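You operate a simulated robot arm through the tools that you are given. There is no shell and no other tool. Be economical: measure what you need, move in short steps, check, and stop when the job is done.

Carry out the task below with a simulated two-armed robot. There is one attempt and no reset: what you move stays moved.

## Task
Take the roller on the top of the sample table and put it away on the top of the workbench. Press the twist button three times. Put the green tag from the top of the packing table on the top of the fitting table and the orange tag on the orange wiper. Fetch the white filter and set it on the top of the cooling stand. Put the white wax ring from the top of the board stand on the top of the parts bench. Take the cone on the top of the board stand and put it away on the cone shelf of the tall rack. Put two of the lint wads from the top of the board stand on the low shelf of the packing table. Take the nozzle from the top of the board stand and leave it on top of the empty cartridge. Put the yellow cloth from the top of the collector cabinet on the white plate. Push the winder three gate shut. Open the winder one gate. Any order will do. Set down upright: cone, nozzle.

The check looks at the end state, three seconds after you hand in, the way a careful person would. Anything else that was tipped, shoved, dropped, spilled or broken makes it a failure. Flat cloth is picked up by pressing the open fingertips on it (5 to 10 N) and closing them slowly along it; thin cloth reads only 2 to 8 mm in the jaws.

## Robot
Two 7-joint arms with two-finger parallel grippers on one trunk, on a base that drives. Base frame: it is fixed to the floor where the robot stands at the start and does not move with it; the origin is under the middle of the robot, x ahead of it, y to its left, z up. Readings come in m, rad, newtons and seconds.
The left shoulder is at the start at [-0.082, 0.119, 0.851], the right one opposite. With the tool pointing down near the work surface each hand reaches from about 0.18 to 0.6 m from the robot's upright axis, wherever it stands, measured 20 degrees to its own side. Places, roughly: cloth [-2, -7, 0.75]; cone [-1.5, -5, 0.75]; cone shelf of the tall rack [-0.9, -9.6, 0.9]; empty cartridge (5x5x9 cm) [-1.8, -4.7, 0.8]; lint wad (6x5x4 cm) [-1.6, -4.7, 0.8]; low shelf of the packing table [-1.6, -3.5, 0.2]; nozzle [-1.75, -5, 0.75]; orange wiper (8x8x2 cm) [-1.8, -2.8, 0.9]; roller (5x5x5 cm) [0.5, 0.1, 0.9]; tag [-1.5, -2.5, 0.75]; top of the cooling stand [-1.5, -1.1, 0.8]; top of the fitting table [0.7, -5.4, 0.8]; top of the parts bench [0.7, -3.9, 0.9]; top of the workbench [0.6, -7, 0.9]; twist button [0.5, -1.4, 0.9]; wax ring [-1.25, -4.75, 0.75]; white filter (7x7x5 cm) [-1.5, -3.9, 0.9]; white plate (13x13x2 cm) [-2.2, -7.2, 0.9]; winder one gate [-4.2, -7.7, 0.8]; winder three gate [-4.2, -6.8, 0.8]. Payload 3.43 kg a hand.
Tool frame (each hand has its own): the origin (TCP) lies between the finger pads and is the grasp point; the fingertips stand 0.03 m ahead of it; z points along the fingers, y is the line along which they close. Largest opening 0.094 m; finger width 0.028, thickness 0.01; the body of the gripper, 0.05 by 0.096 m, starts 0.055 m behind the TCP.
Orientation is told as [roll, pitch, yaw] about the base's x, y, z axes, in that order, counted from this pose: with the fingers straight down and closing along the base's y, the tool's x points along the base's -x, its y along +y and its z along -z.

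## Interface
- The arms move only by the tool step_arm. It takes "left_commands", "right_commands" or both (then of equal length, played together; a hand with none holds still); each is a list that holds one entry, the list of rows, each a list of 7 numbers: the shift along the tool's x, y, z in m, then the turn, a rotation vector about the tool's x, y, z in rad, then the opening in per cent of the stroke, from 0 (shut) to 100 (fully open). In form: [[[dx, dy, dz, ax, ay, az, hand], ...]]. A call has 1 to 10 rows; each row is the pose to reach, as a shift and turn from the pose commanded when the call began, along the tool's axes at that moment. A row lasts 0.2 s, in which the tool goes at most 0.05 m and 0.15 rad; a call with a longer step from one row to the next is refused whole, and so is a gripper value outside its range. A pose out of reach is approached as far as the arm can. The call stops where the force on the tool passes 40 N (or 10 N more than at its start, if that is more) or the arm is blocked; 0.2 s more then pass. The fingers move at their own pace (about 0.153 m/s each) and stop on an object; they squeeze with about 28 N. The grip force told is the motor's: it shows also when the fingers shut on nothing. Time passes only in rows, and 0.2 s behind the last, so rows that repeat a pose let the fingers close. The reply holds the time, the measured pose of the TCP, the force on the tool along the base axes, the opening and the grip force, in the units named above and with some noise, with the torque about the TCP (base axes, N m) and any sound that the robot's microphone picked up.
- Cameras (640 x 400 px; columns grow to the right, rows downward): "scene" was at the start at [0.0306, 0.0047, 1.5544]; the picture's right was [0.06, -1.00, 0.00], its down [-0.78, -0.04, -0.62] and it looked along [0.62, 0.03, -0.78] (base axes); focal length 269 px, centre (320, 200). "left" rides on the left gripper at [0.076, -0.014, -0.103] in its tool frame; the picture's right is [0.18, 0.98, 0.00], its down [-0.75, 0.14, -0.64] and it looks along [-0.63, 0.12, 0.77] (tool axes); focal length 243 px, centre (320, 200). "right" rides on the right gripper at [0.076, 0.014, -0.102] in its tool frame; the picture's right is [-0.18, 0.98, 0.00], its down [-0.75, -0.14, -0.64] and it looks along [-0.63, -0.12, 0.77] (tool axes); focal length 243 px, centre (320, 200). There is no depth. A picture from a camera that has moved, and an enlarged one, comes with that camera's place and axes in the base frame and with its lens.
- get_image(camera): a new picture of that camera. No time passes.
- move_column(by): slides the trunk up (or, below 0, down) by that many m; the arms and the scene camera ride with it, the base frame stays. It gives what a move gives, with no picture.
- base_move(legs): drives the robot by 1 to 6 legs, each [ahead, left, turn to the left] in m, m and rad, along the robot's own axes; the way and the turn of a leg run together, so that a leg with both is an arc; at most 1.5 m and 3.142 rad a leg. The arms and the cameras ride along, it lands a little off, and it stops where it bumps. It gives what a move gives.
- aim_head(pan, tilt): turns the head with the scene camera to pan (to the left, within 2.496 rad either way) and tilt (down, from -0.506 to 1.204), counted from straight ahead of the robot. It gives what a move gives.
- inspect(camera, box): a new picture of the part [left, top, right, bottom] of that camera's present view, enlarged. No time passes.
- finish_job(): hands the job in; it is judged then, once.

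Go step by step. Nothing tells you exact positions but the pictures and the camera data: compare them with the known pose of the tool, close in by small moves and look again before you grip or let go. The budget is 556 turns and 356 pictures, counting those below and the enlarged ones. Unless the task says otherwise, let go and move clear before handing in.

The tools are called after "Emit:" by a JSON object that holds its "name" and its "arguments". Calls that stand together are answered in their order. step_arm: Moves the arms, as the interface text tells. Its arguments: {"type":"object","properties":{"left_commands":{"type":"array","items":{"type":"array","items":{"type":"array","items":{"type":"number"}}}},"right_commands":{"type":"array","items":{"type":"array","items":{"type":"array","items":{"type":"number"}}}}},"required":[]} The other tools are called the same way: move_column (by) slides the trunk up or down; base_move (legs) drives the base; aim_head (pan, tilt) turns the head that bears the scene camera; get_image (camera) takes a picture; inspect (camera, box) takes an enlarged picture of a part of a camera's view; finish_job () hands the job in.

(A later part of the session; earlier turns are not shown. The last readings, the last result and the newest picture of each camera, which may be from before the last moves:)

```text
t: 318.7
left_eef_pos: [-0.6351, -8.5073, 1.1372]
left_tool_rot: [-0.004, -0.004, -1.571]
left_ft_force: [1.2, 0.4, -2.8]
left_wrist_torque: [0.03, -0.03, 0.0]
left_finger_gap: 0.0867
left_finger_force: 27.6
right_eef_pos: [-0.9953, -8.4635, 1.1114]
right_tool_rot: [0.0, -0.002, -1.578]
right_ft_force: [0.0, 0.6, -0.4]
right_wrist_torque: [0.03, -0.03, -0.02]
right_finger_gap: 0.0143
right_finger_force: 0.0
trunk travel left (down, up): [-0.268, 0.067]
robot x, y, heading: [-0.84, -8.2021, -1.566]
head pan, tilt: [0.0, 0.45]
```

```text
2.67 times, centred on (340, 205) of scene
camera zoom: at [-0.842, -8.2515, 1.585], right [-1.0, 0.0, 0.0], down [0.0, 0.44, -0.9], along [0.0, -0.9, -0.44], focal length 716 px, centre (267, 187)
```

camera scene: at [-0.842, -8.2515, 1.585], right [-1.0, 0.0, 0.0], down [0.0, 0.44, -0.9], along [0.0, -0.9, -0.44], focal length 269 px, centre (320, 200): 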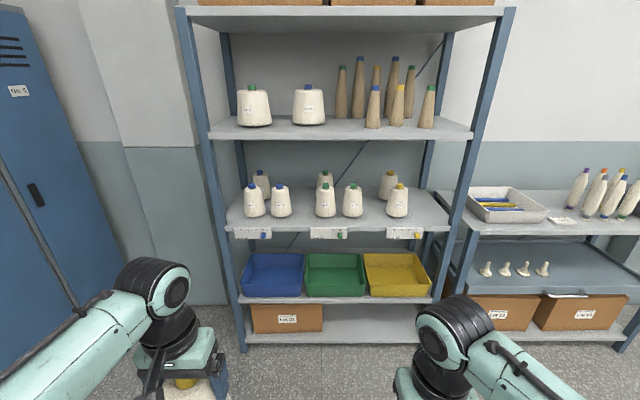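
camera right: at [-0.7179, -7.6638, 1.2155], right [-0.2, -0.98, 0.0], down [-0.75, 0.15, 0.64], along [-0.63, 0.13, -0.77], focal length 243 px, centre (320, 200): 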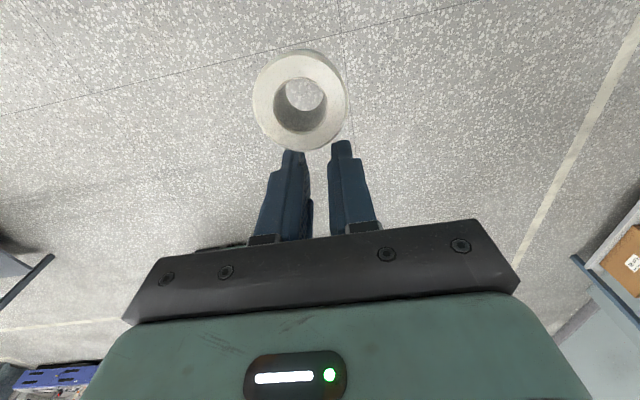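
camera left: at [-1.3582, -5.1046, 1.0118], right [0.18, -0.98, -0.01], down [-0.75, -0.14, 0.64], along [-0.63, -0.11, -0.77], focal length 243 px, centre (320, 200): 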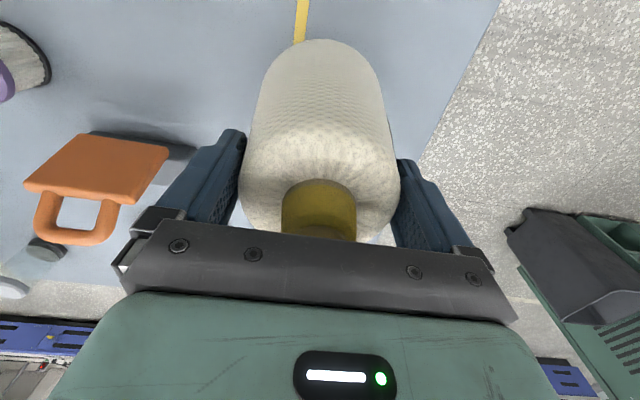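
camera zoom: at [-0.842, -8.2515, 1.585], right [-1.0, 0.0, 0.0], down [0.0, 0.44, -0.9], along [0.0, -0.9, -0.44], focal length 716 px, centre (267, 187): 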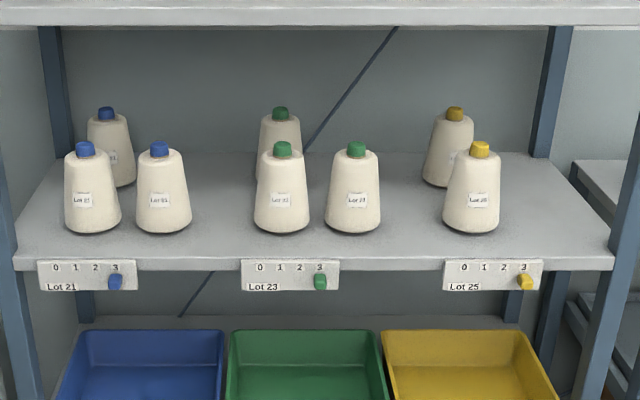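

The yellow-tipped cone belongs by the "Lot 25" cones; I'll place it right of the front yellow one (x≈-1.40). I'll drive in front of that spot and measure the shelf.

Emit:
{"name": "base_move", "arguments": {"legs": [[0, -0.75, 0], [0.5, 0, 0]]}}

Emit:
{"name": "aim_head", "arguments": {"pan": 0.3, "tilt": 0.5}}

Emit:
{"name": "get_image", "arguments": {"camera": "scene"}}

Emit:
{"name": "get_image", "arguments": {"camera": "left"}}

```text
t: 328.3
left_eef_pos: [-1.3889, -9.0068, 1.1375]
left_tool_rot: [-0.005, -0.003, -1.574]
left_ft_force: [-0.1, 0.3, -3.3]
left_wrist_torque: [-0.02, 0.02, 0.0]
left_finger_gap: 0.087
left_finger_force: 28.0
right_eef_pos: [-1.7478, -8.9621, 1.1133]
right_tool_rot: [0.001, 0.0, -1.579]
right_ft_force: [-0.6, -0.1, -0.1]
right_wrist_torque: [0.02, -0.01, 0.0]
right_finger_gap: 0.0141
right_finger_force: 0.0
trunk travel left (down, up): [-0.268, 0.067]
robot x, y, heading: [-1.5945, -8.701, -1.57]
head pan, tilt: [0.0, 0.45]
```

```text
t: 329.1
left_eef_pos: [-1.3889, -9.0075, 1.1373]
left_tool_rot: [-0.005, -0.004, -1.575]
left_ft_force: [0.3, -0.9, -4.1]
left_wrist_torque: [0.0, -0.02, 0.02]
left_finger_gap: 0.0871
left_finger_force: 28.7
right_eef_pos: [-1.7481, -8.9617, 1.1132]
right_tool_rot: [0.0, -0.003, -1.58]
right_ft_force: [0.3, -0.2, -1.0]
right_wrist_torque: [-0.02, -0.02, 0.03]
right_finger_gap: 0.0138
right_finger_force: 0.1
trunk travel left (down, up): [-0.268, 0.067]
robot x, y, heading: [-1.5913, -8.7024, -1.575]
head pan, tilt: [0.3, 0.499]
```

```text
251 pictures are left
camera scene: at [-1.5674, -8.7449, 1.5806], right [-0.96, -0.29, 0.0], down [-0.14, 0.46, -0.88], along [0.26, -0.84, -0.48], focal length 269 px, centre (320, 200)
```

scene: 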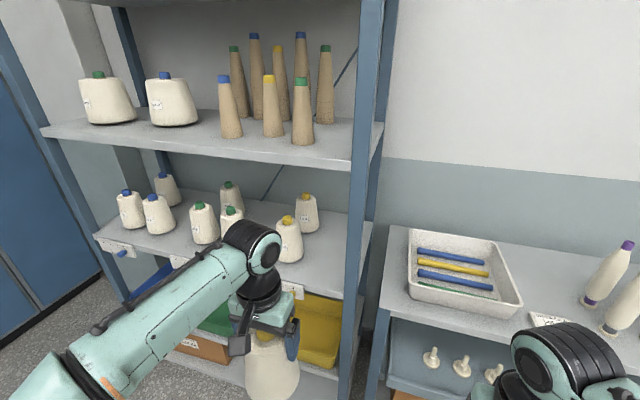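

```text
250 pictures are left
camera left: at [-1.4032, -8.9308, 1.2407], right [0.98, 0.18, -0.01], down [0.14, -0.75, 0.64], along [0.11, -0.63, -0.77], focal length 243 px, centre (320, 200)
```

left: 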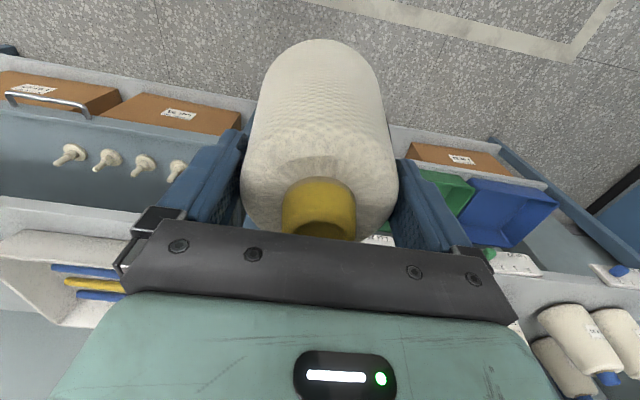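

The cone shelf surface comes out near z≈0.91 and the lip of the shelf above near 1.32, so headroom is tight for the wrist. I'll lower the trunk 0.1 and measure again more squarely.

Emit:
{"name": "move_column", "arguments": {"by": -0.1}}

Emit:
{"name": "aim_head", "arguments": {"pan": 0.2, "tilt": 0.2}}

Emit:
{"name": "get_image", "arguments": {"camera": "scene"}}

```text
t: 330.4
left_eef_pos: [-1.3883, -9.0063, 1.0383]
left_tool_rot: [-0.005, -0.004, -1.572]
left_ft_force: [0.3, 0.2, -2.6]
left_wrist_torque: [0.03, -0.01, -0.01]
left_finger_gap: 0.0868
left_finger_force: 28.5
right_eef_pos: [-1.7479, -8.9609, 1.0125]
right_tool_rot: [0.0, -0.002, -1.579]
right_ft_force: [-0.1, -0.1, -0.1]
right_wrist_torque: [-0.01, -0.01, -0.02]
right_finger_gap: 0.0141
right_finger_force: 0.0
trunk travel left (down, up): [-0.168, 0.167]
robot x, y, heading: [-1.5936, -8.7038, -1.574]
head pan, tilt: [0.3, 0.499]
```

```text
t: 331.2
left_eef_pos: [-1.3885, -9.0062, 1.0383]
left_tool_rot: [-0.005, -0.004, -1.574]
left_ft_force: [-0.6, 0.6, -3.0]
left_wrist_torque: [0.01, 0.01, -0.01]
left_finger_gap: 0.0867
left_finger_force: 28.4
right_eef_pos: [-1.7465, -8.9629, 1.013]
right_tool_rot: [0.002, -0.004, -1.579]
right_ft_force: [-0.3, 0.3, 0.0]
right_wrist_torque: [-0.01, -0.04, 0.03]
right_finger_gap: 0.014
right_finger_force: 0.0
trunk travel left (down, up): [-0.168, 0.167]
robot x, y, heading: [-1.5989, -8.6987, -1.575]
head pan, tilt: [0.201, 0.201]
```

```text
249 pictures are left
camera scene: at [-1.5756, -8.7543, 1.5094], right [-0.98, -0.2, 0.0], down [-0.04, 0.2, -0.98], along [0.19, -0.96, -0.2], focal length 269 px, centre (320, 200)
```

scene: 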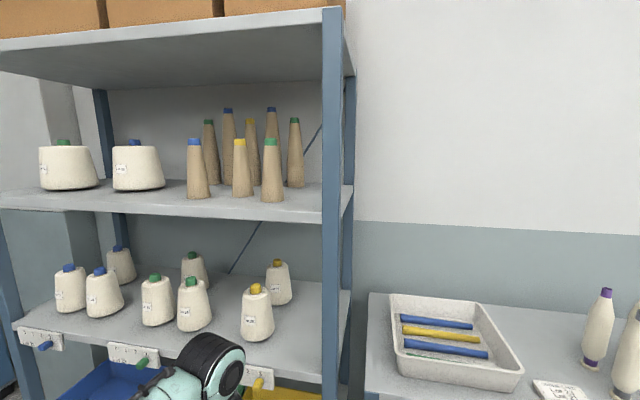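

Shelf ≈0.90, lip ≈1.32: about 4 cm of spare headroom, enough. The cone is creeping slightly in the grip, so I'll go on now: raise a bit, shift to x=-1.37 and move in part way.

Emit:
{"name": "step_arm", "arguments": {"left_commands": [[[0, 0.01, -0.01, 0, 0, 0, 0], [0, 0.018, -0.02, 0, 0, 0, 0]]]}}

Emit:
{"name": "base_move", "arguments": {"legs": [[0.25, 0, 0]]}}

Emit:
{"name": "aim_head", "arguments": {"pan": 0.4, "tilt": 0.5}}

Emit:
{"name": "get_image", "arguments": {"camera": "scene"}}

Emit:
{"name": "get_image", "arguments": {"camera": "left"}}

```text
t: 331.8
left_eef_pos: [-1.3706, -9.007, 1.0582]
left_tool_rot: [-0.006, -0.004, -1.575]
left_ft_force: [0.4, 0.4, -3.0]
left_wrist_torque: [0.02, 0.02, -0.02]
left_finger_gap: 0.0867
left_finger_force: 28.2
right_eef_pos: [-1.7478, -8.9624, 1.0129]
right_tool_rot: [-0.001, -0.002, -1.579]
right_ft_force: [0.6, 0.6, 0.2]
right_wrist_torque: [0.01, 0.02, 0.01]
right_finger_gap: 0.0141
right_finger_force: 0.1
trunk travel left (down, up): [-0.168, 0.167]
robot x, y, heading: [-1.5922, -8.7024, -1.573]
head pan, tilt: [0.201, 0.201]
```

```text
t: 333.6
left_eef_pos: [-1.3707, -9.2564, 1.0584]
left_tool_rot: [-0.005, -0.003, -1.572]
left_ft_force: [0.8, -0.4, -2.9]
left_wrist_torque: [0.02, 0.02, 0.0]
left_finger_gap: 0.0865
left_finger_force: 28.3
right_eef_pos: [-1.7475, -9.2114, 1.0123]
right_tool_rot: [-0.002, 0.0, -1.581]
right_ft_force: [0.1, -0.1, 1.2]
right_wrist_torque: [0.01, 0.0, 0.02]
right_finger_gap: 0.014
right_finger_force: 0.0
trunk travel left (down, up): [-0.168, 0.167]
robot x, y, heading: [-1.5941, -8.9527, -1.575]
head pan, tilt: [0.201, 0.201]
```

```text
t: 334.4
left_eef_pos: [-1.3714, -9.2568, 1.0584]
left_tool_rot: [-0.005, -0.004, -1.571]
left_ft_force: [-0.3, 0.8, -3.0]
left_wrist_torque: [-0.01, -0.01, -0.08]
left_finger_gap: 0.0869
left_finger_force: 28.1
right_eef_pos: [-1.7477, -9.2123, 1.0118]
right_tool_rot: [-0.001, -0.001, -1.579]
right_ft_force: [0.7, 0.3, -0.1]
right_wrist_torque: [-0.02, 0.0, 0.01]
right_finger_gap: 0.0143
right_finger_force: 0.1
trunk travel left (down, up): [-0.168, 0.167]
robot x, y, heading: [-1.5938, -8.9539, -1.578]
head pan, tilt: [0.4, 0.499]
```

```text
248 pictures are left
camera scene: at [-1.5596, -8.9965, 1.4818], right [-0.92, -0.39, 0.0], down [-0.18, 0.44, -0.88], along [0.34, -0.81, -0.48], focal length 269 px, centre (320, 200)
```

scene: 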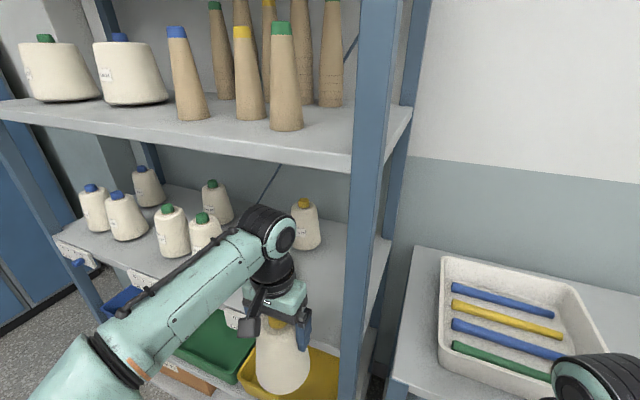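

```text
247 pictures are left
camera left: at [-1.3855, -9.1807, 1.1609], right [0.98, 0.18, -0.01], down [0.14, -0.75, 0.64], along [0.11, -0.63, -0.77], focal length 243 px, centre (320, 200)
```

left: 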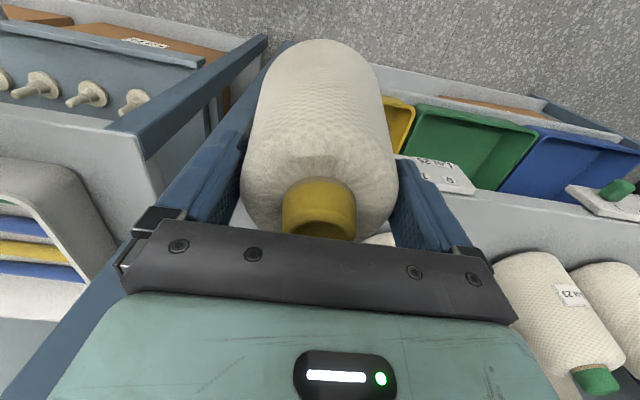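

The wrist top (1.30) clears the lip (≈1.33). Continue forward.

Emit:
{"name": "base_move", "arguments": {"legs": [[0.1, 0, 0]]}}

Emit:
{"name": "step_arm", "arguments": {"left_commands": [[[-0.03, 0, 0, 0, 0, 0, 0], [-0.06, 0, 0, 0, 0, 0, 0], [-0.085, 0, 0, 0, 0, 0, 0]]]}}

Emit:
{"name": "get_image", "arguments": {"camera": "scene"}}

Emit:
{"name": "get_image", "arguments": {"camera": "left"}}

```text
t: 335.7
left_eef_pos: [-1.3714, -9.3521, 1.0567]
left_tool_rot: [-0.004, -0.002, -1.575]
left_ft_force: [-0.6, 0.7, -2.4]
left_wrist_torque: [-0.03, 0.01, 0.01]
left_finger_gap: 0.0864
left_finger_force: 27.7
right_eef_pos: [-1.7491, -9.3063, 1.0117]
right_tool_rot: [0.001, -0.002, -1.582]
right_ft_force: [0.0, -0.1, -0.7]
right_wrist_torque: [-0.01, 0.01, 0.03]
right_finger_gap: 0.0141
right_finger_force: 0.0
trunk travel left (down, up): [-0.168, 0.167]
robot x, y, heading: [-1.5937, -9.0519, -1.573]
head pan, tilt: [0.4, 0.499]
stopped in leg 1: the robot was blocked; the commanded pose is now the measured one
```

```text
t: 336.5
left_eef_pos: [-1.3726, -9.4399, 1.0557]
left_tool_rot: [-0.003, 0.002, -1.575]
left_ft_force: [0.7, 0.2, -3.3]
left_wrist_torque: [0.01, -0.02, -0.01]
left_finger_gap: 0.0868
left_finger_force: 28.0
right_eef_pos: [-1.7491, -9.3095, 1.0112]
right_tool_rot: [0.0, -0.001, -1.58]
right_ft_force: [-0.5, -0.7, 1.2]
right_wrist_torque: [0.03, -0.02, -0.01]
right_finger_gap: 0.0141
right_finger_force: 0.1
trunk travel left (down, up): [-0.168, 0.167]
robot x, y, heading: [-1.5934, -9.0527, -1.575]
head pan, tilt: [0.4, 0.499]
```

```text
246 pictures are left
camera scene: at [-1.56, -9.0942, 1.4817], right [-0.92, -0.39, 0.0], down [-0.18, 0.44, -0.88], along [0.34, -0.81, -0.48], focal length 269 px, centre (320, 200)
```

scene: 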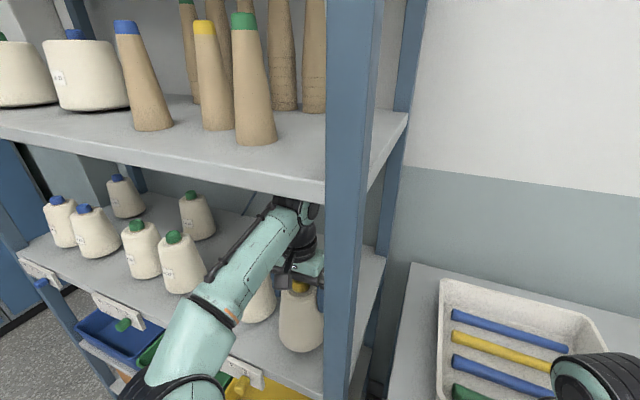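

```text
245 pictures are left
camera left: at [-1.3866, -9.3651, 1.1595], right [0.98, 0.18, 0.0], down [0.14, -0.75, 0.64], along [0.11, -0.63, -0.77], focal length 243 px, centre (320, 200)
```

left: 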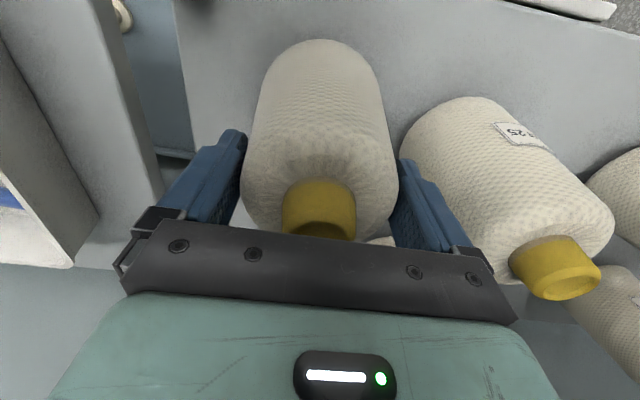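

The cone is over the shelf beside the front yellow cone. Lowering gently to contact.

Emit:
{"name": "step_arm", "arguments": {"left_commands": [[[0, 0, 0.005, 0, 0, 0, 0], [0, 0, 0.009, 0, 0, 0, 0], [0, 0, 0.013, 0, 0, 0, 0]]]}}

```text
t: 337.3
left_eef_pos: [-1.3723, -9.437, 1.0529]
left_tool_rot: [-0.009, -0.02, -1.575]
left_ft_force: [-1.1, 3.5, 7.8]
left_wrist_torque: [0.46, -0.18, 0.12]
left_finger_gap: 0.0868
left_finger_force: 27.7
right_eef_pos: [-1.7497, -9.3093, 1.0122]
right_tool_rot: [0.0, -0.003, -1.581]
right_ft_force: [0.7, 0.2, 0.1]
right_wrist_torque: [-0.03, -0.02, 0.0]
right_finger_gap: 0.0139
right_finger_force: 0.1
trunk travel left (down, up): [-0.168, 0.167]
robot x, y, heading: [-1.5962, -9.0499, -1.574]
head pan, tilt: [0.4, 0.499]
stopped in row 3 (left hand): the force on the tool passed its limit at 44 N (the readings are from after the stop); the commanded pose is now the measured one
```

Contact: the cone stands on the shelf. Open slowly, rise 1.5 cm, then withdraw straight back.

Emit:
{"name": "step_arm", "arguments": {"left_commands": [[[0, 0, -0.001, 0, 0, 0, 94], [0, 0, -0.001, 0, 0, 0, 100], [0, 0, -0.001, 0, 0, 0, 100], [0, 0, -0.008, 0, 0, 0, 100], [0, 0, -0.015, 0, 0, 0, 100]]]}}

Emit:
{"name": "get_image", "arguments": {"camera": "left"}}

```text
t: 338.5
left_eef_pos: [-1.3706, -9.4384, 1.0656]
left_tool_rot: [-0.008, -0.019, -1.572]
left_ft_force: [-0.2, -0.1, 0.3]
left_wrist_torque: [0.03, 0.0, -0.01]
left_finger_gap: 0.094
left_finger_force: 0.1
right_eef_pos: [-1.7477, -9.3087, 1.0125]
right_tool_rot: [0.0, -0.001, -1.583]
right_ft_force: [-0.5, 0.3, 0.0]
right_wrist_torque: [-0.01, 0.02, 0.01]
right_finger_gap: 0.014
right_finger_force: 0.0
trunk travel left (down, up): [-0.168, 0.167]
robot x, y, heading: [-1.5965, -9.0502, -1.569]
head pan, tilt: [0.4, 0.499]
```

```text
244 pictures are left
camera left: at [-1.3856, -9.3616, 1.168], right [0.98, 0.18, -0.01], down [0.14, -0.74, 0.65], along [0.11, -0.65, -0.76], focal length 243 px, centre (320, 200)
```

left: 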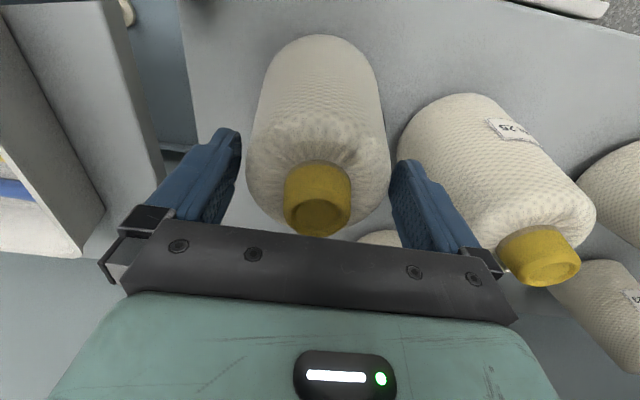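

The cone stands free. Withdraw straight back.

Emit:
{"name": "step_arm", "arguments": {"left_commands": [[[0.02, 0, 0, 0, 0, 0, 100], [0.04, 0, 0, 0, 0, 0, 100], [0.07, 0, 0, 0, 0, 0, 100], [0.1, 0, 0, 0, 0, 0, 100]]]}}

Emit:
{"name": "base_move", "arguments": {"legs": [[-0.35, 0, 0]]}}

Emit:
{"name": "get_image", "arguments": {"camera": "scene"}}

```text
t: 339.5
left_eef_pos: [-1.3724, -9.337, 1.0652]
left_tool_rot: [-0.005, -0.018, -1.573]
left_ft_force: [0.8, 0.3, -1.0]
left_wrist_torque: [-0.01, 0.02, 0.04]
left_finger_gap: 0.0939
left_finger_force: 0.0
right_eef_pos: [-1.7486, -9.3064, 1.0131]
right_tool_rot: [-0.001, -0.003, -1.58]
right_ft_force: [-0.3, -0.2, -0.3]
right_wrist_torque: [-0.02, -0.02, 0.0]
right_finger_gap: 0.0142
right_finger_force: 0.2
trunk travel left (down, up): [-0.168, 0.167]
robot x, y, heading: [-1.5949, -9.0479, -1.572]
head pan, tilt: [0.4, 0.499]
```

```text
t: 341.8
left_eef_pos: [-1.3704, -8.9869, 1.065]
left_tool_rot: [-0.009, -0.017, -1.575]
left_ft_force: [1.0, 0.5, 0.4]
left_wrist_torque: [0.0, -0.01, 0.01]
left_finger_gap: 0.094
left_finger_force: 0.1
right_eef_pos: [-1.7475, -8.9575, 1.0121]
right_tool_rot: [0.0, -0.001, -1.581]
right_ft_force: [-0.8, 0.0, 0.2]
right_wrist_torque: [-0.03, 0.02, 0.0]
right_finger_gap: 0.0143
right_finger_force: 0.0
trunk travel left (down, up): [-0.168, 0.167]
robot x, y, heading: [-1.5941, -8.6978, -1.571]
head pan, tilt: [0.4, 0.499]
```

```text
243 pictures are left
camera scene: at [-1.5586, -8.7422, 1.4818], right [-0.92, -0.39, 0.0], down [-0.18, 0.44, -0.88], along [0.34, -0.81, -0.48], focal length 269 px, centre (320, 200)
```

scene: 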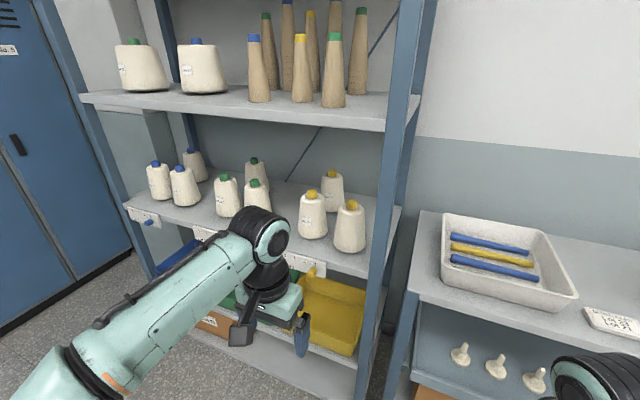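

The cone is safely shelved. Now back for the wax ring on the floor near [-0.61, -7.58]; I'll approach facing +x.

Emit:
{"name": "base_move", "arguments": {"legs": [[-0.15, 0, 1.572], [0.45, 0, 0], [0, 1.05, 0]]}}

Emit:
{"name": "aim_head", "arguments": {"pan": -0.25, "tilt": 1.0}}

Emit:
{"name": "get_image", "arguments": {"camera": "scene"}}

```text
t: 357.3
left_eef_pos: [-0.938, -7.3429, 1.0647]
left_tool_rot: [-0.008, -0.02, -0.004]
left_ft_force: [-0.7, 1.1, 0.5]
left_wrist_torque: [0.0, 0.02, 0.01]
left_finger_gap: 0.094
left_finger_force: 0.1
right_eef_pos: [-0.9695, -7.721, 1.0112]
right_tool_rot: [0.0, 0.0, -0.012]
right_ft_force: [-0.2, 1.0, -0.1]
right_wrist_torque: [0.0, 0.04, -0.01]
right_finger_gap: 0.014
right_finger_force: 0.0
trunk travel left (down, up): [-0.168, 0.167]
robot x, y, heading: [-1.2317, -7.566, -0.007]
head pan, tilt: [0.4, 0.499]
```

```text
t: 358.4
left_eef_pos: [-0.9372, -7.3446, 1.0653]
left_tool_rot: [-0.006, -0.017, -0.005]
left_ft_force: [-0.2, 0.5, 0.6]
left_wrist_torque: [-0.04, -0.01, 0.01]
left_finger_gap: 0.0943
left_finger_force: 0.1
right_eef_pos: [-0.9683, -7.7214, 1.0118]
right_tool_rot: [0.0, 0.001, -0.012]
right_ft_force: [0.2, 0.3, -0.3]
right_wrist_torque: [-0.02, -0.01, 0.01]
right_finger_gap: 0.0142
right_finger_force: 0.0
trunk travel left (down, up): [-0.168, 0.167]
robot x, y, heading: [-1.2275, -7.5683, -0.004]
head pan, tilt: [-0.25, 1.0]
```

```text
242 pictures are left
camera scene: at [-1.2004, -7.583, 1.4407], right [-0.25, -0.97, 0.0], down [-0.81, 0.21, -0.54], along [0.52, -0.14, -0.84], focal length 269 px, centre (320, 200)
```

scene: 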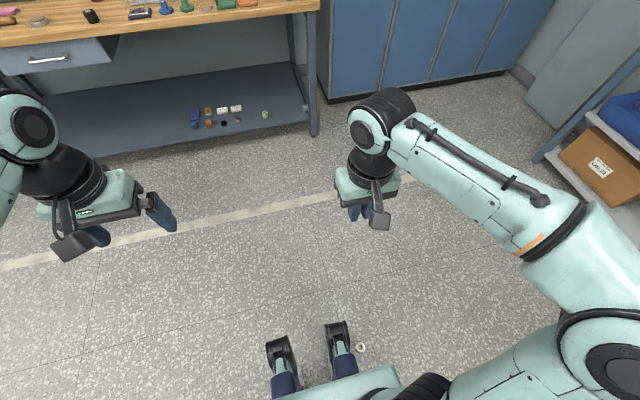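

The white ring shows at the same spot relative to the base as before, so it may be riding on the robot. Zoom in.

Emit:
{"name": "inspect", "arguments": {"camera": "scene", "box": [310, 310, 420, 390]}}

Emit:
{"name": "aim_head", "arguments": {"pan": -0.7, "tilt": 1.2}}

Emit:
{"name": "get_image", "arguments": {"camera": "scene"}}

```text
5.00 times, centred on (365, 350) of scene
camera zoom: at [-1.2004, -7.583, 1.4407], right [-0.25, -0.97, 0.0], down [-0.81, 0.21, -0.54], along [0.52, -0.14, -0.84], focal length 1343 px, centre (95, -550)
```

zoom: 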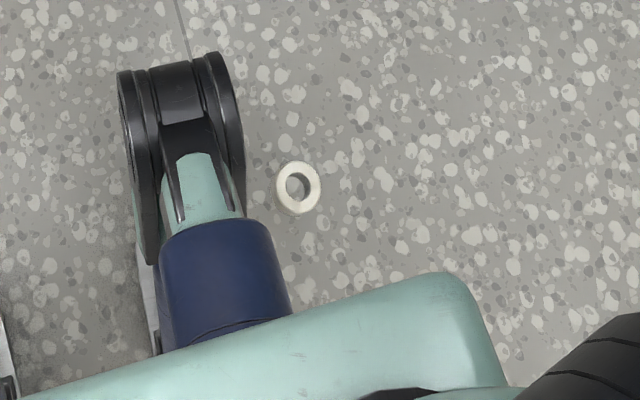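

```text
t: 359.3
left_eef_pos: [-0.9364, -7.3442, 1.064]
left_tool_rot: [-0.007, -0.018, -0.004]
left_ft_force: [-0.8, -0.5, -0.5]
left_wrist_torque: [0.04, 0.03, 0.04]
left_finger_gap: 0.0941
left_finger_force: 0.2
right_eef_pos: [-0.9689, -7.7207, 1.012]
right_tool_rot: [0.001, 0.0, -0.011]
right_ft_force: [0.0, 0.3, -0.1]
right_wrist_torque: [0.04, 0.0, 0.02]
right_finger_gap: 0.0141
right_finger_force: 0.0
trunk travel left (down, up): [-0.168, 0.167]
robot x, y, heading: [-1.2292, -7.5652, -0.006]
head pan, tilt: [-0.7, 1.201]
```

```text
240 pictures are left
camera scene: at [-1.2252, -7.6017, 1.4281], right [-0.65, -0.76, 0.0], down [-0.71, 0.6, -0.36], along [0.28, -0.23, -0.93], focal length 269 px, centre (320, 200)
```

scene: 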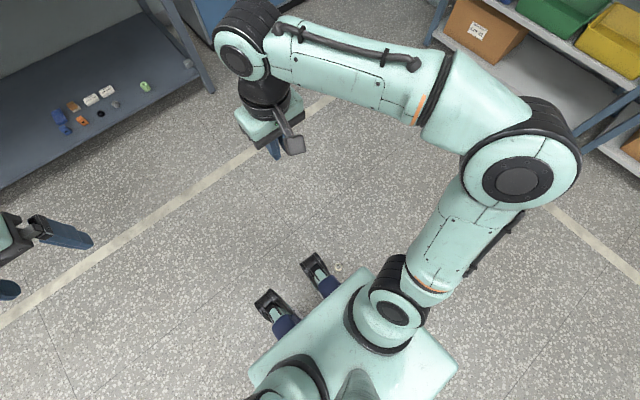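

The ring appears to ride on the base beside the front-right wheel. I'll bring the right hand above it to look with the wrist camera, lowering the trunk.

Emit:
{"name": "move_column", "arguments": {"by": -0.16}}

Emit:
{"name": "step_arm", "arguments": {"right_commands": [[[0.03, -0.02, 0.03, 0, 0, 0, 80], [0.06, -0.04, 0.06, 0, 0, 0, 100], [0.09, -0.06, 0.09, 0, 0, 0, 100], [0.1, -0.07, 0.13, 0, 0, 0, 100], [0.1, -0.07, 0.17, 0, 0, 0, 100], [0.1, -0.07, 0.21, 0, 0, 0, 100]]]}}

Emit:
{"name": "get_image", "arguments": {"camera": "right"}}

```text
t: 361.1
left_eef_pos: [-0.9374, -7.3455, 0.9045]
left_tool_rot: [-0.007, -0.016, -0.008]
left_ft_force: [-0.5, 0.6, 0.1]
left_wrist_torque: [0.0, 0.02, 0.04]
left_finger_gap: 0.094
left_finger_force: 0.0
right_eef_pos: [-0.9677, -7.7209, 0.8522]
right_tool_rot: [0.0, 0.0, -0.013]
right_ft_force: [0.4, 0.8, 0.7]
right_wrist_torque: [0.0, -0.02, -0.02]
right_finger_gap: 0.0142
right_finger_force: 0.1
trunk travel left (down, up): [-0.008, 0.327]
robot x, y, heading: [-1.2285, -7.5661, -0.007]
head pan, tilt: [-0.7, 1.201]
```

```text
t: 362.5
left_eef_pos: [-0.9381, -7.3447, 0.9046]
left_tool_rot: [-0.008, -0.018, -0.006]
left_ft_force: [-0.4, 0.7, 1.0]
left_wrist_torque: [-0.01, -0.04, -0.01]
left_finger_gap: 0.0942
left_finger_force: 0.0
right_eef_pos: [-1.0694, -7.7892, 0.6427]
right_tool_rot: [0.0, -0.001, -0.012]
right_ft_force: [0.9, -0.6, -0.8]
right_wrist_torque: [-0.01, 0.0, 0.0]
right_finger_gap: 0.0942
right_finger_force: 0.1
trunk travel left (down, up): [-0.008, 0.327]
robot x, y, heading: [-1.2294, -7.5663, -0.005]
head pan, tilt: [-0.7, 1.201]
```

```text
239 pictures are left
camera right: at [-1.1452, -7.7742, 0.7448], right [0.2, 0.98, 0.0], down [0.75, -0.15, 0.64], along [0.63, -0.13, -0.77], focal length 243 px, centre (320, 200)
```

right: 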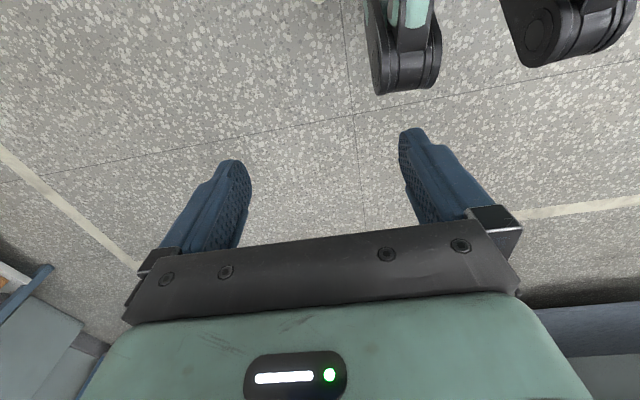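

Emit:
{"name": "step_arm", "arguments": {"right_commands": [[[0.03, 0, 0.0, 0, 0, 0, 100], [0.06, 0, 0.0, 0, 0, 0, 100], [0.09, 0, 0, 0, 0, 0, 100]]]}}

Emit:
{"name": "get_image", "arguments": {"camera": "right"}}

```text
t: 363.3
left_eef_pos: [-0.9374, -7.3449, 0.9049]
left_tool_rot: [-0.007, -0.017, -0.004]
left_ft_force: [0.0, -0.4, -0.7]
left_wrist_torque: [-0.02, 0.0, 0.0]
left_finger_gap: 0.0939
left_finger_force: 0.0
right_eef_pos: [-1.1114, -7.8089, 0.6806]
right_tool_rot: [0.002, -0.001, -0.013]
right_ft_force: [-0.1, -0.5, 0.6]
right_wrist_torque: [-0.04, 0.01, 0.01]
right_finger_gap: 0.0939
right_finger_force: 0.1
right hand out of reach, approached as far as the arm can: row 1, 2, 3
trunk travel left (down, up): [-0.008, 0.327]
robot x, y, heading: [-1.2293, -7.5652, -0.007]
head pan, tilt: [-0.7, 1.201]
```

```text
238 pictures are left
camera right: at [-1.1875, -7.793, 0.7838], right [0.2, 0.98, 0.0], down [0.75, -0.15, 0.64], along [0.63, -0.12, -0.77], focal length 243 px, centre (320, 200)
```

right: 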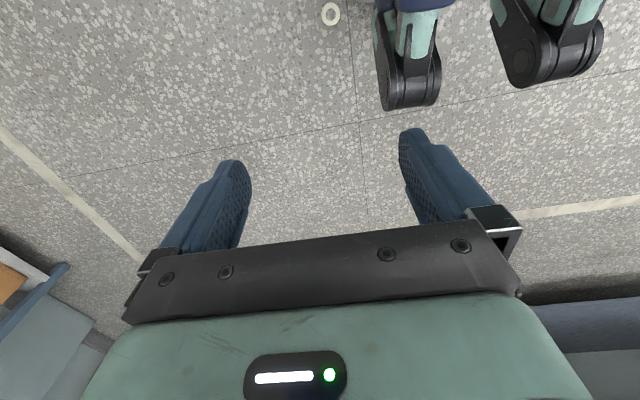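

Triangulation puts the ring at about [-1.157, -7.774, 0.17], riding on the base's ledge. I'll raise the trunk for reach, turn the right hand 90° so its camera faces outward, and come down on it.

Emit:
{"name": "move_column", "arguments": {"by": 0.27}}

Emit:
{"name": "step_arm", "arguments": {"right_commands": [[[-0.02, -0.01, 0.02, 0, 0, -0.14, 100], [-0.02, -0.01, 0.05, 0, 0, -0.28, 100], [-0.02, -0.01, 0.08, 0, 0, -0.42, 100], [-0.02, -0.01, 0.11, 0, 0, -0.57, 100], [-0.02, -0.01, 0.14, 0, 0, -0.72, 100], [-0.02, -0.01, 0.17, 0, 0, -0.87, 100], [-0.02, -0.01, 0.2, 0, 0, -1.02, 100], [-0.02, -0.01, 0.23, 0, 0, -1.17, 100], [-0.02, -0.01, 0.26, 0, 0, -1.32, 100], [-0.02, -0.01, 0.29, 0, 0, -1.47, 100]]]}}

Emit:
{"name": "get_image", "arguments": {"camera": "right"}}

Emit:
{"name": "get_image", "arguments": {"camera": "scene"}}

```text
t: 366.1
left_eef_pos: [-0.9382, -7.3443, 1.1733]
left_tool_rot: [-0.006, -0.018, -0.004]
left_ft_force: [0.1, -0.1, -0.7]
left_wrist_torque: [0.0, 0.0, 0.02]
left_finger_gap: 0.0938
left_finger_force: 0.0
right_eef_pos: [-1.1082, -7.8081, 0.953]
right_tool_rot: [0.001, -0.004, -0.012]
right_ft_force: [0.2, 0.2, -0.7]
right_wrist_torque: [0.04, -0.04, 0.02]
right_finger_gap: 0.0941
right_finger_force: 0.0
trunk travel left (down, up): [-0.278, 0.057]
robot x, y, heading: [-1.2253, -7.5651, -0.006]
head pan, tilt: [-0.7, 1.201]
```

```text
t: 368.2
left_eef_pos: [-0.9376, -7.3454, 1.1746]
left_tool_rot: [-0.007, -0.017, -0.007]
left_ft_force: [-0.2, -0.1, 0.0]
left_wrist_torque: [0.03, 0.05, 0.01]
left_finger_gap: 0.094
left_finger_force: 0.0
right_eef_pos: [-1.087, -7.8166, 0.6628]
right_tool_rot: [-0.005, -0.003, 1.456]
right_ft_force: [-0.2, -0.4, 0.8]
right_wrist_torque: [0.02, -0.01, -0.03]
right_finger_gap: 0.0941
right_finger_force: 0.1
right hand out of reach, approached as far as the arm can: row 2, 3, 4, 5, 6, 7, 8, 9
trunk travel left (down, up): [-0.278, 0.057]
robot x, y, heading: [-1.2269, -7.5656, -0.009]
head pan, tilt: [-0.7, 1.201]
```

```text
237 pictures are left
camera right: at [-1.1098, -7.8915, 0.7647], right [-0.96, 0.29, 0.0], down [0.22, 0.73, 0.64], along [0.19, 0.62, -0.76], focal length 243 px, centre (320, 200)
```

right: 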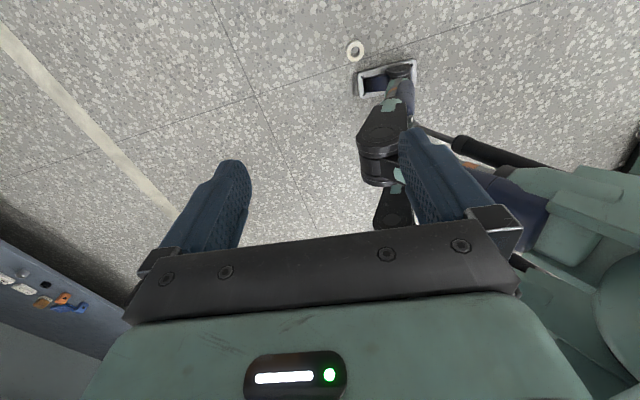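

```text
236 pictures are left
camera scene: at [-1.2303, -7.6024, 1.5378], right [-0.65, -0.76, 0.0], down [-0.71, 0.6, -0.36], along [0.28, -0.23, -0.93], focal length 269 px, centre (320, 200)
```

scene: 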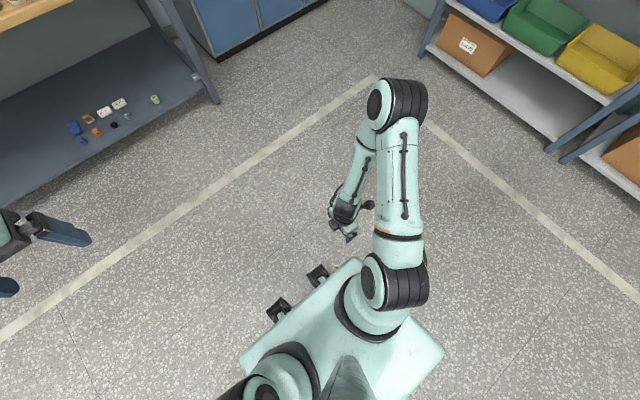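

Consistent: the ring is at about [-1.155, -7.777, 0.17]. Move over it and descend part way.

Emit:
{"name": "step_arm", "arguments": {"right_commands": [[[-0.008, 0.018, 0.03, 0, 0, -0.03, 70], [-0.016, 0.036, 0.06, 0, 0, -0.06, 70], [-0.024, 0.054, 0.09, 0, 0, -0.09, 70], [-0.032, 0.072, 0.12, 0, 0, -0.11, 70], [-0.032, 0.072, 0.16, 0, 0, -0.11, 70], [-0.032, 0.072, 0.2, 0, 0, -0.11, 70], [-0.032, 0.072, 0.24, 0, 0, -0.11, 70], [-0.032, 0.072, 0.28, 0, 0, -0.11, 70]]]}}

Emit:
{"name": "get_image", "arguments": {"camera": "right"}}

```text
t: 370.1
left_eef_pos: [-0.938, -7.3436, 1.1738]
left_tool_rot: [-0.007, -0.018, -0.005]
left_ft_force: [-0.5, 1.3, 0.4]
left_wrist_torque: [-0.01, 0.0, 0.0]
left_finger_gap: 0.094
left_finger_force: 0.0
right_eef_pos: [-1.1536, -7.7771, 0.3809]
right_tool_rot: [-0.006, -0.001, 1.567]
right_ft_force: [0.3, 0.7, -1.1]
right_wrist_torque: [0.01, 0.0, 0.02]
right_finger_gap: 0.0659
right_finger_force: 0.2
trunk travel left (down, up): [-0.278, 0.057]
robot x, y, heading: [-1.2297, -7.5655, -0.008]
head pan, tilt: [-0.7, 1.201]
```

```text
235 pictures are left
camera right: at [-1.1688, -7.853, 0.4841], right [-0.98, 0.19, 0.0], down [0.14, 0.75, 0.64], along [0.12, 0.63, -0.77], focal length 243 px, centre (320, 200)
```

right: 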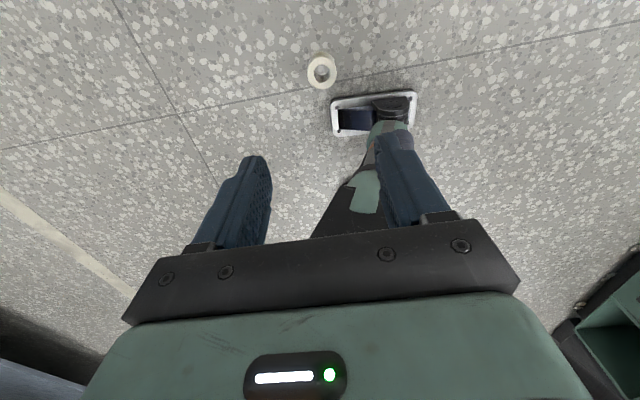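

Emit:
{"name": "step_arm", "arguments": {"right_commands": [[[0, 0, 0.04, 0, 0, 0, 70], [0, 0, 0.08, 0, 0, 0, 70], [0, 0, 0.12, 0, 0, 0, 70]]]}}

Emit:
{"name": "get_image", "arguments": {"camera": "right"}}

```text
t: 370.9
left_eef_pos: [-0.9376, -7.3441, 1.1739]
left_tool_rot: [-0.007, -0.016, -0.003]
left_ft_force: [-0.5, 0.1, -0.1]
left_wrist_torque: [0.01, -0.02, 0.02]
left_finger_gap: 0.0939
left_finger_force: 0.1
right_eef_pos: [-1.153, -7.7766, 0.2619]
right_tool_rot: [-0.004, -0.001, 1.568]
right_ft_force: [-0.3, 0.6, 0.1]
right_wrist_torque: [0.02, -0.01, 0.01]
right_finger_gap: 0.0658
right_finger_force: 0.0
trunk travel left (down, up): [-0.278, 0.057]
robot x, y, heading: [-1.2276, -7.565, -0.01]
head pan, tilt: [-0.7, 1.201]
```

```text
234 pictures are left
camera right: at [-1.1679, -7.853, 0.3643], right [-0.98, 0.19, 0.0], down [0.14, 0.75, 0.64], along [0.12, 0.63, -0.77], focal length 243 px, centre (320, 200)
```

right: 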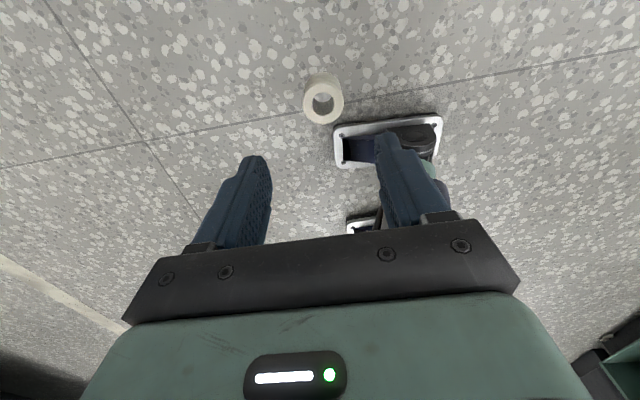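

Ring top refined to [-1.156, -7.780, 0.136]. Descend slowly with the fingers at 58%.

Emit:
{"name": "step_arm", "arguments": {"right_commands": [[[0.003, 0.003, 0.03, 0, 0, 0, 60], [0.003, 0.003, 0.06, 0, 0, 0, 60], [0.003, 0.003, 0.09, 0, 0, 0, 60], [0.003, 0.003, 0.105, 0, 0, 0, 60], [0.003, 0.003, 0.115, 0, 0, 0, 60], [0.003, 0.003, 0.125, 0, 0, 0, 60]]]}}

Emit:
{"name": "get_image", "arguments": {"camera": "right"}}

```text
t: 372.2
left_eef_pos: [-0.9375, -7.3445, 1.1745]
left_tool_rot: [-0.007, -0.017, -0.002]
left_ft_force: [-0.1, 0.2, 0.2]
left_wrist_torque: [0.01, -0.03, 0.0]
left_finger_gap: 0.0938
left_finger_force: 0.0
right_eef_pos: [-1.1525, -7.7955, 0.2405]
right_tool_rot: [-0.006, -0.001, 1.567]
right_ft_force: [0.4, 0.4, -0.1]
right_wrist_torque: [-0.02, 0.0, 0.01]
right_finger_gap: 0.0563
right_finger_force: 0.1
right hand out of reach, approached as far as the arm can: row 1, 2, 3, 4, 5, 6
trunk travel left (down, up): [-0.278, 0.057]
robot x, y, heading: [-1.2326, -7.566, -0.006]
head pan, tilt: [-0.7, 1.201]
```

```text
233 pictures are left
camera right: at [-1.1678, -7.8716, 0.3439], right [-0.98, 0.19, 0.0], down [0.14, 0.75, 0.64], along [0.12, 0.63, -0.77], focal length 243 px, centre (320, 200)
```

right: 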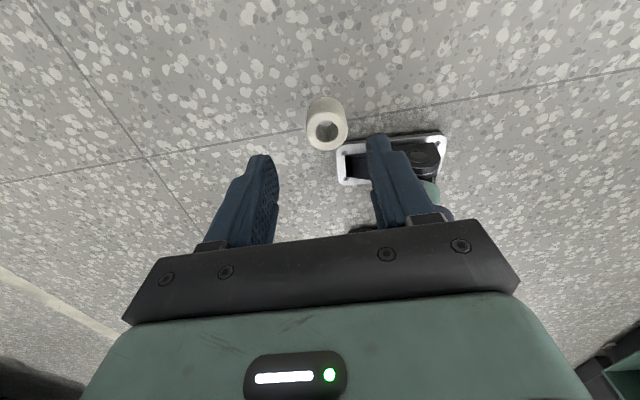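

The arm ran out of downward reach; I'll lower the trunk instead.

Emit:
{"name": "step_arm", "arguments": {"right_commands": [[[0, 0, -0.05, 0, 0, 0, 60], [0, 0, -0.09, 0, 0, 0, 60], [0, 0, -0.13, 0, 0, 0, 60]]]}}

Emit:
{"name": "move_column", "arguments": {"by": -0.1}}

Emit:
{"name": "get_image", "arguments": {"camera": "right"}}

```text
t: 373.1
left_eef_pos: [-0.9364, -7.3435, 1.174]
left_tool_rot: [-0.006, -0.016, -0.003]
left_ft_force: [0.1, -0.1, 0.3]
left_wrist_torque: [-0.02, 0.0, -0.01]
left_finger_gap: 0.0937
left_finger_force: 0.1
right_eef_pos: [-1.1527, -7.7955, 0.3726]
right_tool_rot: [-0.007, 0.001, 1.568]
right_ft_force: [0.7, -0.4, -1.1]
right_wrist_torque: [0.0, -0.02, 0.01]
right_finger_gap: 0.0567
right_finger_force: 0.1
trunk travel left (down, up): [-0.278, 0.057]
robot x, y, heading: [-1.2276, -7.5657, -0.007]
head pan, tilt: [-0.7, 1.201]
```

```text
t: 374.4
left_eef_pos: [-0.9373, -7.3441, 1.0743]
left_tool_rot: [-0.007, -0.016, -0.005]
left_ft_force: [0.7, 0.5, 0.1]
left_wrist_torque: [-0.01, -0.01, 0.0]
left_finger_gap: 0.0941
left_finger_force: 0.2
right_eef_pos: [-1.1531, -7.7966, 0.2699]
right_tool_rot: [-0.006, 0.0, 1.568]
right_ft_force: [-1.8, 0.1, 0.3]
right_wrist_torque: [0.01, 0.03, -0.04]
right_finger_gap: 0.0564
right_finger_force: 0.1
trunk travel left (down, up): [-0.178, 0.157]
robot x, y, heading: [-1.2312, -7.564, -0.003]
head pan, tilt: [-0.7, 1.201]
```

```text
232 pictures are left
camera right: at [-1.1674, -7.8722, 0.3744], right [-0.98, 0.19, -0.01], down [0.14, 0.75, 0.64], along [0.12, 0.63, -0.77], focal length 243 px, centre (320, 200)
```

right: 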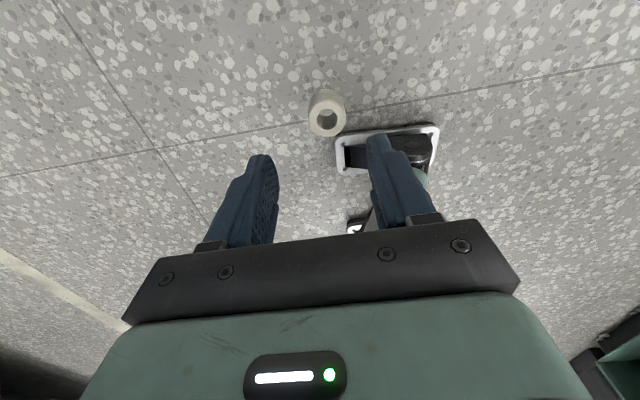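

Emit:
{"name": "step_arm", "arguments": {"right_commands": [[[-0.008, 0.003, 0.03, 0, 0, 0, 60], [-0.016, 0.003, 0.06, 0, 0, 0, 60], [-0.016, 0.003, 0.09, 0, 0, 0, 60], [-0.016, 0.003, 0.11, 0, 0, 0, 60], [-0.016, 0.003, 0.12, 0, 0, 0, 60], [-0.016, 0.003, 0.13, 0, 0, 0, 60]]]}}

Emit:
{"name": "get_image", "arguments": {"camera": "right"}}

```text
t: 375.8
left_eef_pos: [-0.9371, -7.3444, 1.0752]
left_tool_rot: [-0.005, -0.019, -0.003]
left_ft_force: [0.0, -0.6, -0.4]
left_wrist_torque: [-0.01, 0.01, 0.03]
left_finger_gap: 0.0938
left_finger_force: 0.1
right_eef_pos: [-1.1557, -7.7805, 0.1408]
right_tool_rot: [-0.003, 0.0, 1.568]
right_ft_force: [0.3, 0.0, -1.2]
right_wrist_torque: [-0.01, -0.01, 0.05]
right_finger_gap: 0.0565
right_finger_force: 0.1
trunk travel left (down, up): [-0.178, 0.157]
robot x, y, heading: [-1.2294, -7.5661, -0.004]
head pan, tilt: [-0.7, 1.201]
```

```text
231 pictures are left
camera right: at [-1.1697, -7.8562, 0.2441], right [-0.98, 0.19, -0.01], down [0.14, 0.75, 0.64], along [0.12, 0.63, -0.77], focal length 243 px, centre (320, 200)
```

right: 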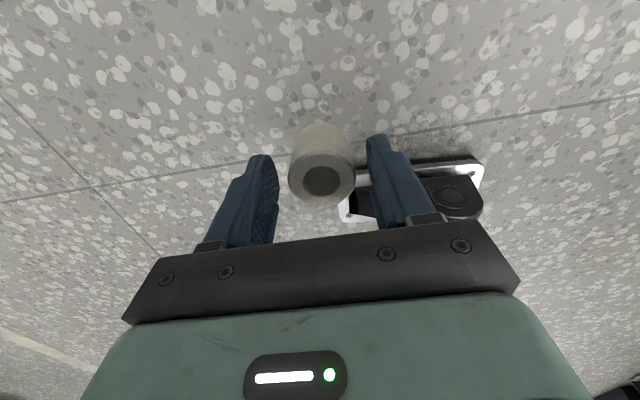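

The ring is between the fingers. Lower a few mm more and close.

Emit:
{"name": "step_arm", "arguments": {"right_commands": [[[0, 0, 0.004, 0, 0, 0, 60], [0, 0, 0.007, 0, 0, 0, 60]]]}}

Emit:
{"name": "step_arm", "arguments": {"right_commands": [[[0, 0, 0, 0, 0, 0, 45], [0, 0, 0, 0, 0, 0, 25], [0, 0, 0, 0, 0, 0, 10], [0, 0, 0, 0, 0, 0, 0]]]}}

```text
t: 376.4
left_eef_pos: [-0.9371, -7.3453, 1.0752]
left_tool_rot: [-0.008, -0.018, -0.006]
left_ft_force: [0.6, 0.8, 1.3]
left_wrist_torque: [0.03, 0.05, 0.0]
left_finger_gap: 0.0938
left_finger_force: 0.2
right_eef_pos: [-1.1551, -7.7796, 0.1382]
right_tool_rot: [-0.005, -0.001, 1.567]
right_ft_force: [0.0, 0.6, -0.4]
right_wrist_torque: [0.01, 0.02, 0.01]
right_finger_gap: 0.0563
right_finger_force: 0.1
right hand out of reach, approached as far as the arm can: row 2
trunk travel left (down, up): [-0.178, 0.157]
robot x, y, heading: [-1.227, -7.5672, -0.0]
head pan, tilt: [-0.7, 1.201]
```

```text
t: 377.4
left_eef_pos: [-0.9371, -7.344, 1.0747]
left_tool_rot: [-0.007, -0.018, -0.003]
left_ft_force: [0.3, 0.1, 0.5]
left_wrist_torque: [-0.02, -0.02, 0.01]
left_finger_gap: 0.0939
left_finger_force: 0.0
right_eef_pos: [-1.1557, -7.781, 0.1381]
right_tool_rot: [-0.005, -0.003, 1.567]
right_ft_force: [-0.3, -0.5, -0.1]
right_wrist_torque: [-0.02, -0.05, -0.01]
right_finger_gap: 0.0388
right_finger_force: 28.2
trunk travel left (down, up): [-0.178, 0.157]
robot x, y, heading: [-1.2244, -7.5711, -0.006]
head pan, tilt: [-0.7, 1.201]
```

Gripped at 38.8 mm; the ring tapers upward, which explains the slow slip. I'll lift it and then tip the hand so the fingers point forward with the closing axis vertical, so the ring can't slide out during the drive.

Emit:
{"name": "step_arm", "arguments": {"right_commands": [[[0, 0, -0.05, 0, 0, 0, 0], [0, 0, -0.1, 0, 0, 0, 0], [0, 0, -0.15, 0, 0, 0, 0], [0.01, -0.02, -0.2, 0, 0, 0, 0], [0.01, -0.04, -0.24, 0, 0, 0, 0], [0.01, -0.07, -0.28, 0, 0, 0, 0], [0.01, -0.1, -0.32, 0, 0, 0, 0], [0.01, -0.13, -0.36, 0, 0, 0, 0], [0.01, -0.16, -0.4, 0, 0, 0, 0], [0.01, -0.18, -0.44, 0, 0, 0, 0]]]}}

Emit:
{"name": "step_arm", "arguments": {"right_commands": [[[0, -0.01, -0.03, 0.14, 0, 0, 0], [0, -0.02, -0.06, 0.28, 0, 0, 0], [0, -0.03, -0.09, 0.42, 0, 0, 0], [0, -0.04, -0.12, 0.56, 0, 0, 0], [0, -0.05, -0.15, 0.7, 0, 0, 0], [0, -0.06, -0.18, 0.84, 0, 0, 0], [0, -0.07, -0.21, 0.98, 0, 0, 0], [0, -0.08, -0.23, 1.12, 0, 0, 0], [0, -0.08, -0.25, 1.26, 0, 0, 0], [0, -0.08, -0.27, 1.4, 0, 0, 0]]]}}

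Emit:
{"name": "get_image", "arguments": {"camera": "right"}}

```text
refused: row 4 steps farther than a row can; nothing moved
```

```text
t: 379.4
left_eef_pos: [-0.9374, -7.3435, 1.076]
left_tool_rot: [-0.005, -0.017, -0.002]
left_ft_force: [-0.3, -1.1, 0.4]
left_wrist_torque: [-0.01, 0.02, -0.01]
left_finger_gap: 0.094
left_finger_force: 0.1
right_eef_pos: [-1.0777, -7.7417, 0.4255]
right_tool_rot: [-1.439, -0.02, 1.794]
right_ft_force: [2.5, -2.8, 0.1]
right_wrist_torque: [-0.01, 0.03, 0.13]
right_finger_gap: 0.0387
right_finger_force: 27.6
right hand out of reach, approached as far as the arm can: row 1, 2, 3, 4, 5, 6, 7, 8
trunk travel left (down, up): [-0.178, 0.157]
robot x, y, heading: [-1.2291, -7.5658, -0.01]
head pan, tilt: [-0.7, 1.201]
stopped in row 10 (right hand): the force on the tool passed its limit at 72 N (the readings are from after the stop); the commanded pose is now the measured one
```

```text
230 pictures are left
camera right: at [-1.1596, -7.8386, 0.4238], right [-0.17, 0.17, -0.97], down [-0.77, 0.59, 0.24], along [0.62, 0.79, 0.03], focal length 243 px, centre (320, 200)
```

right: 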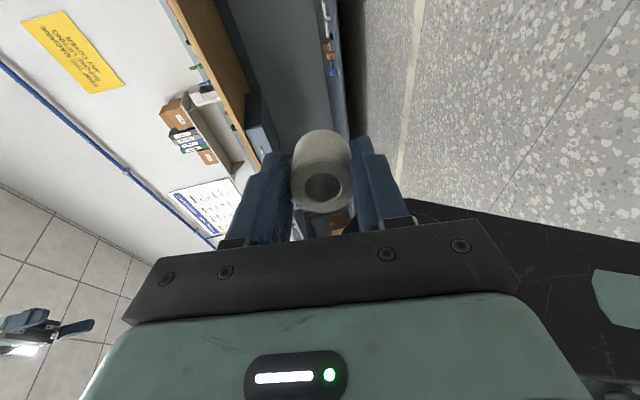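

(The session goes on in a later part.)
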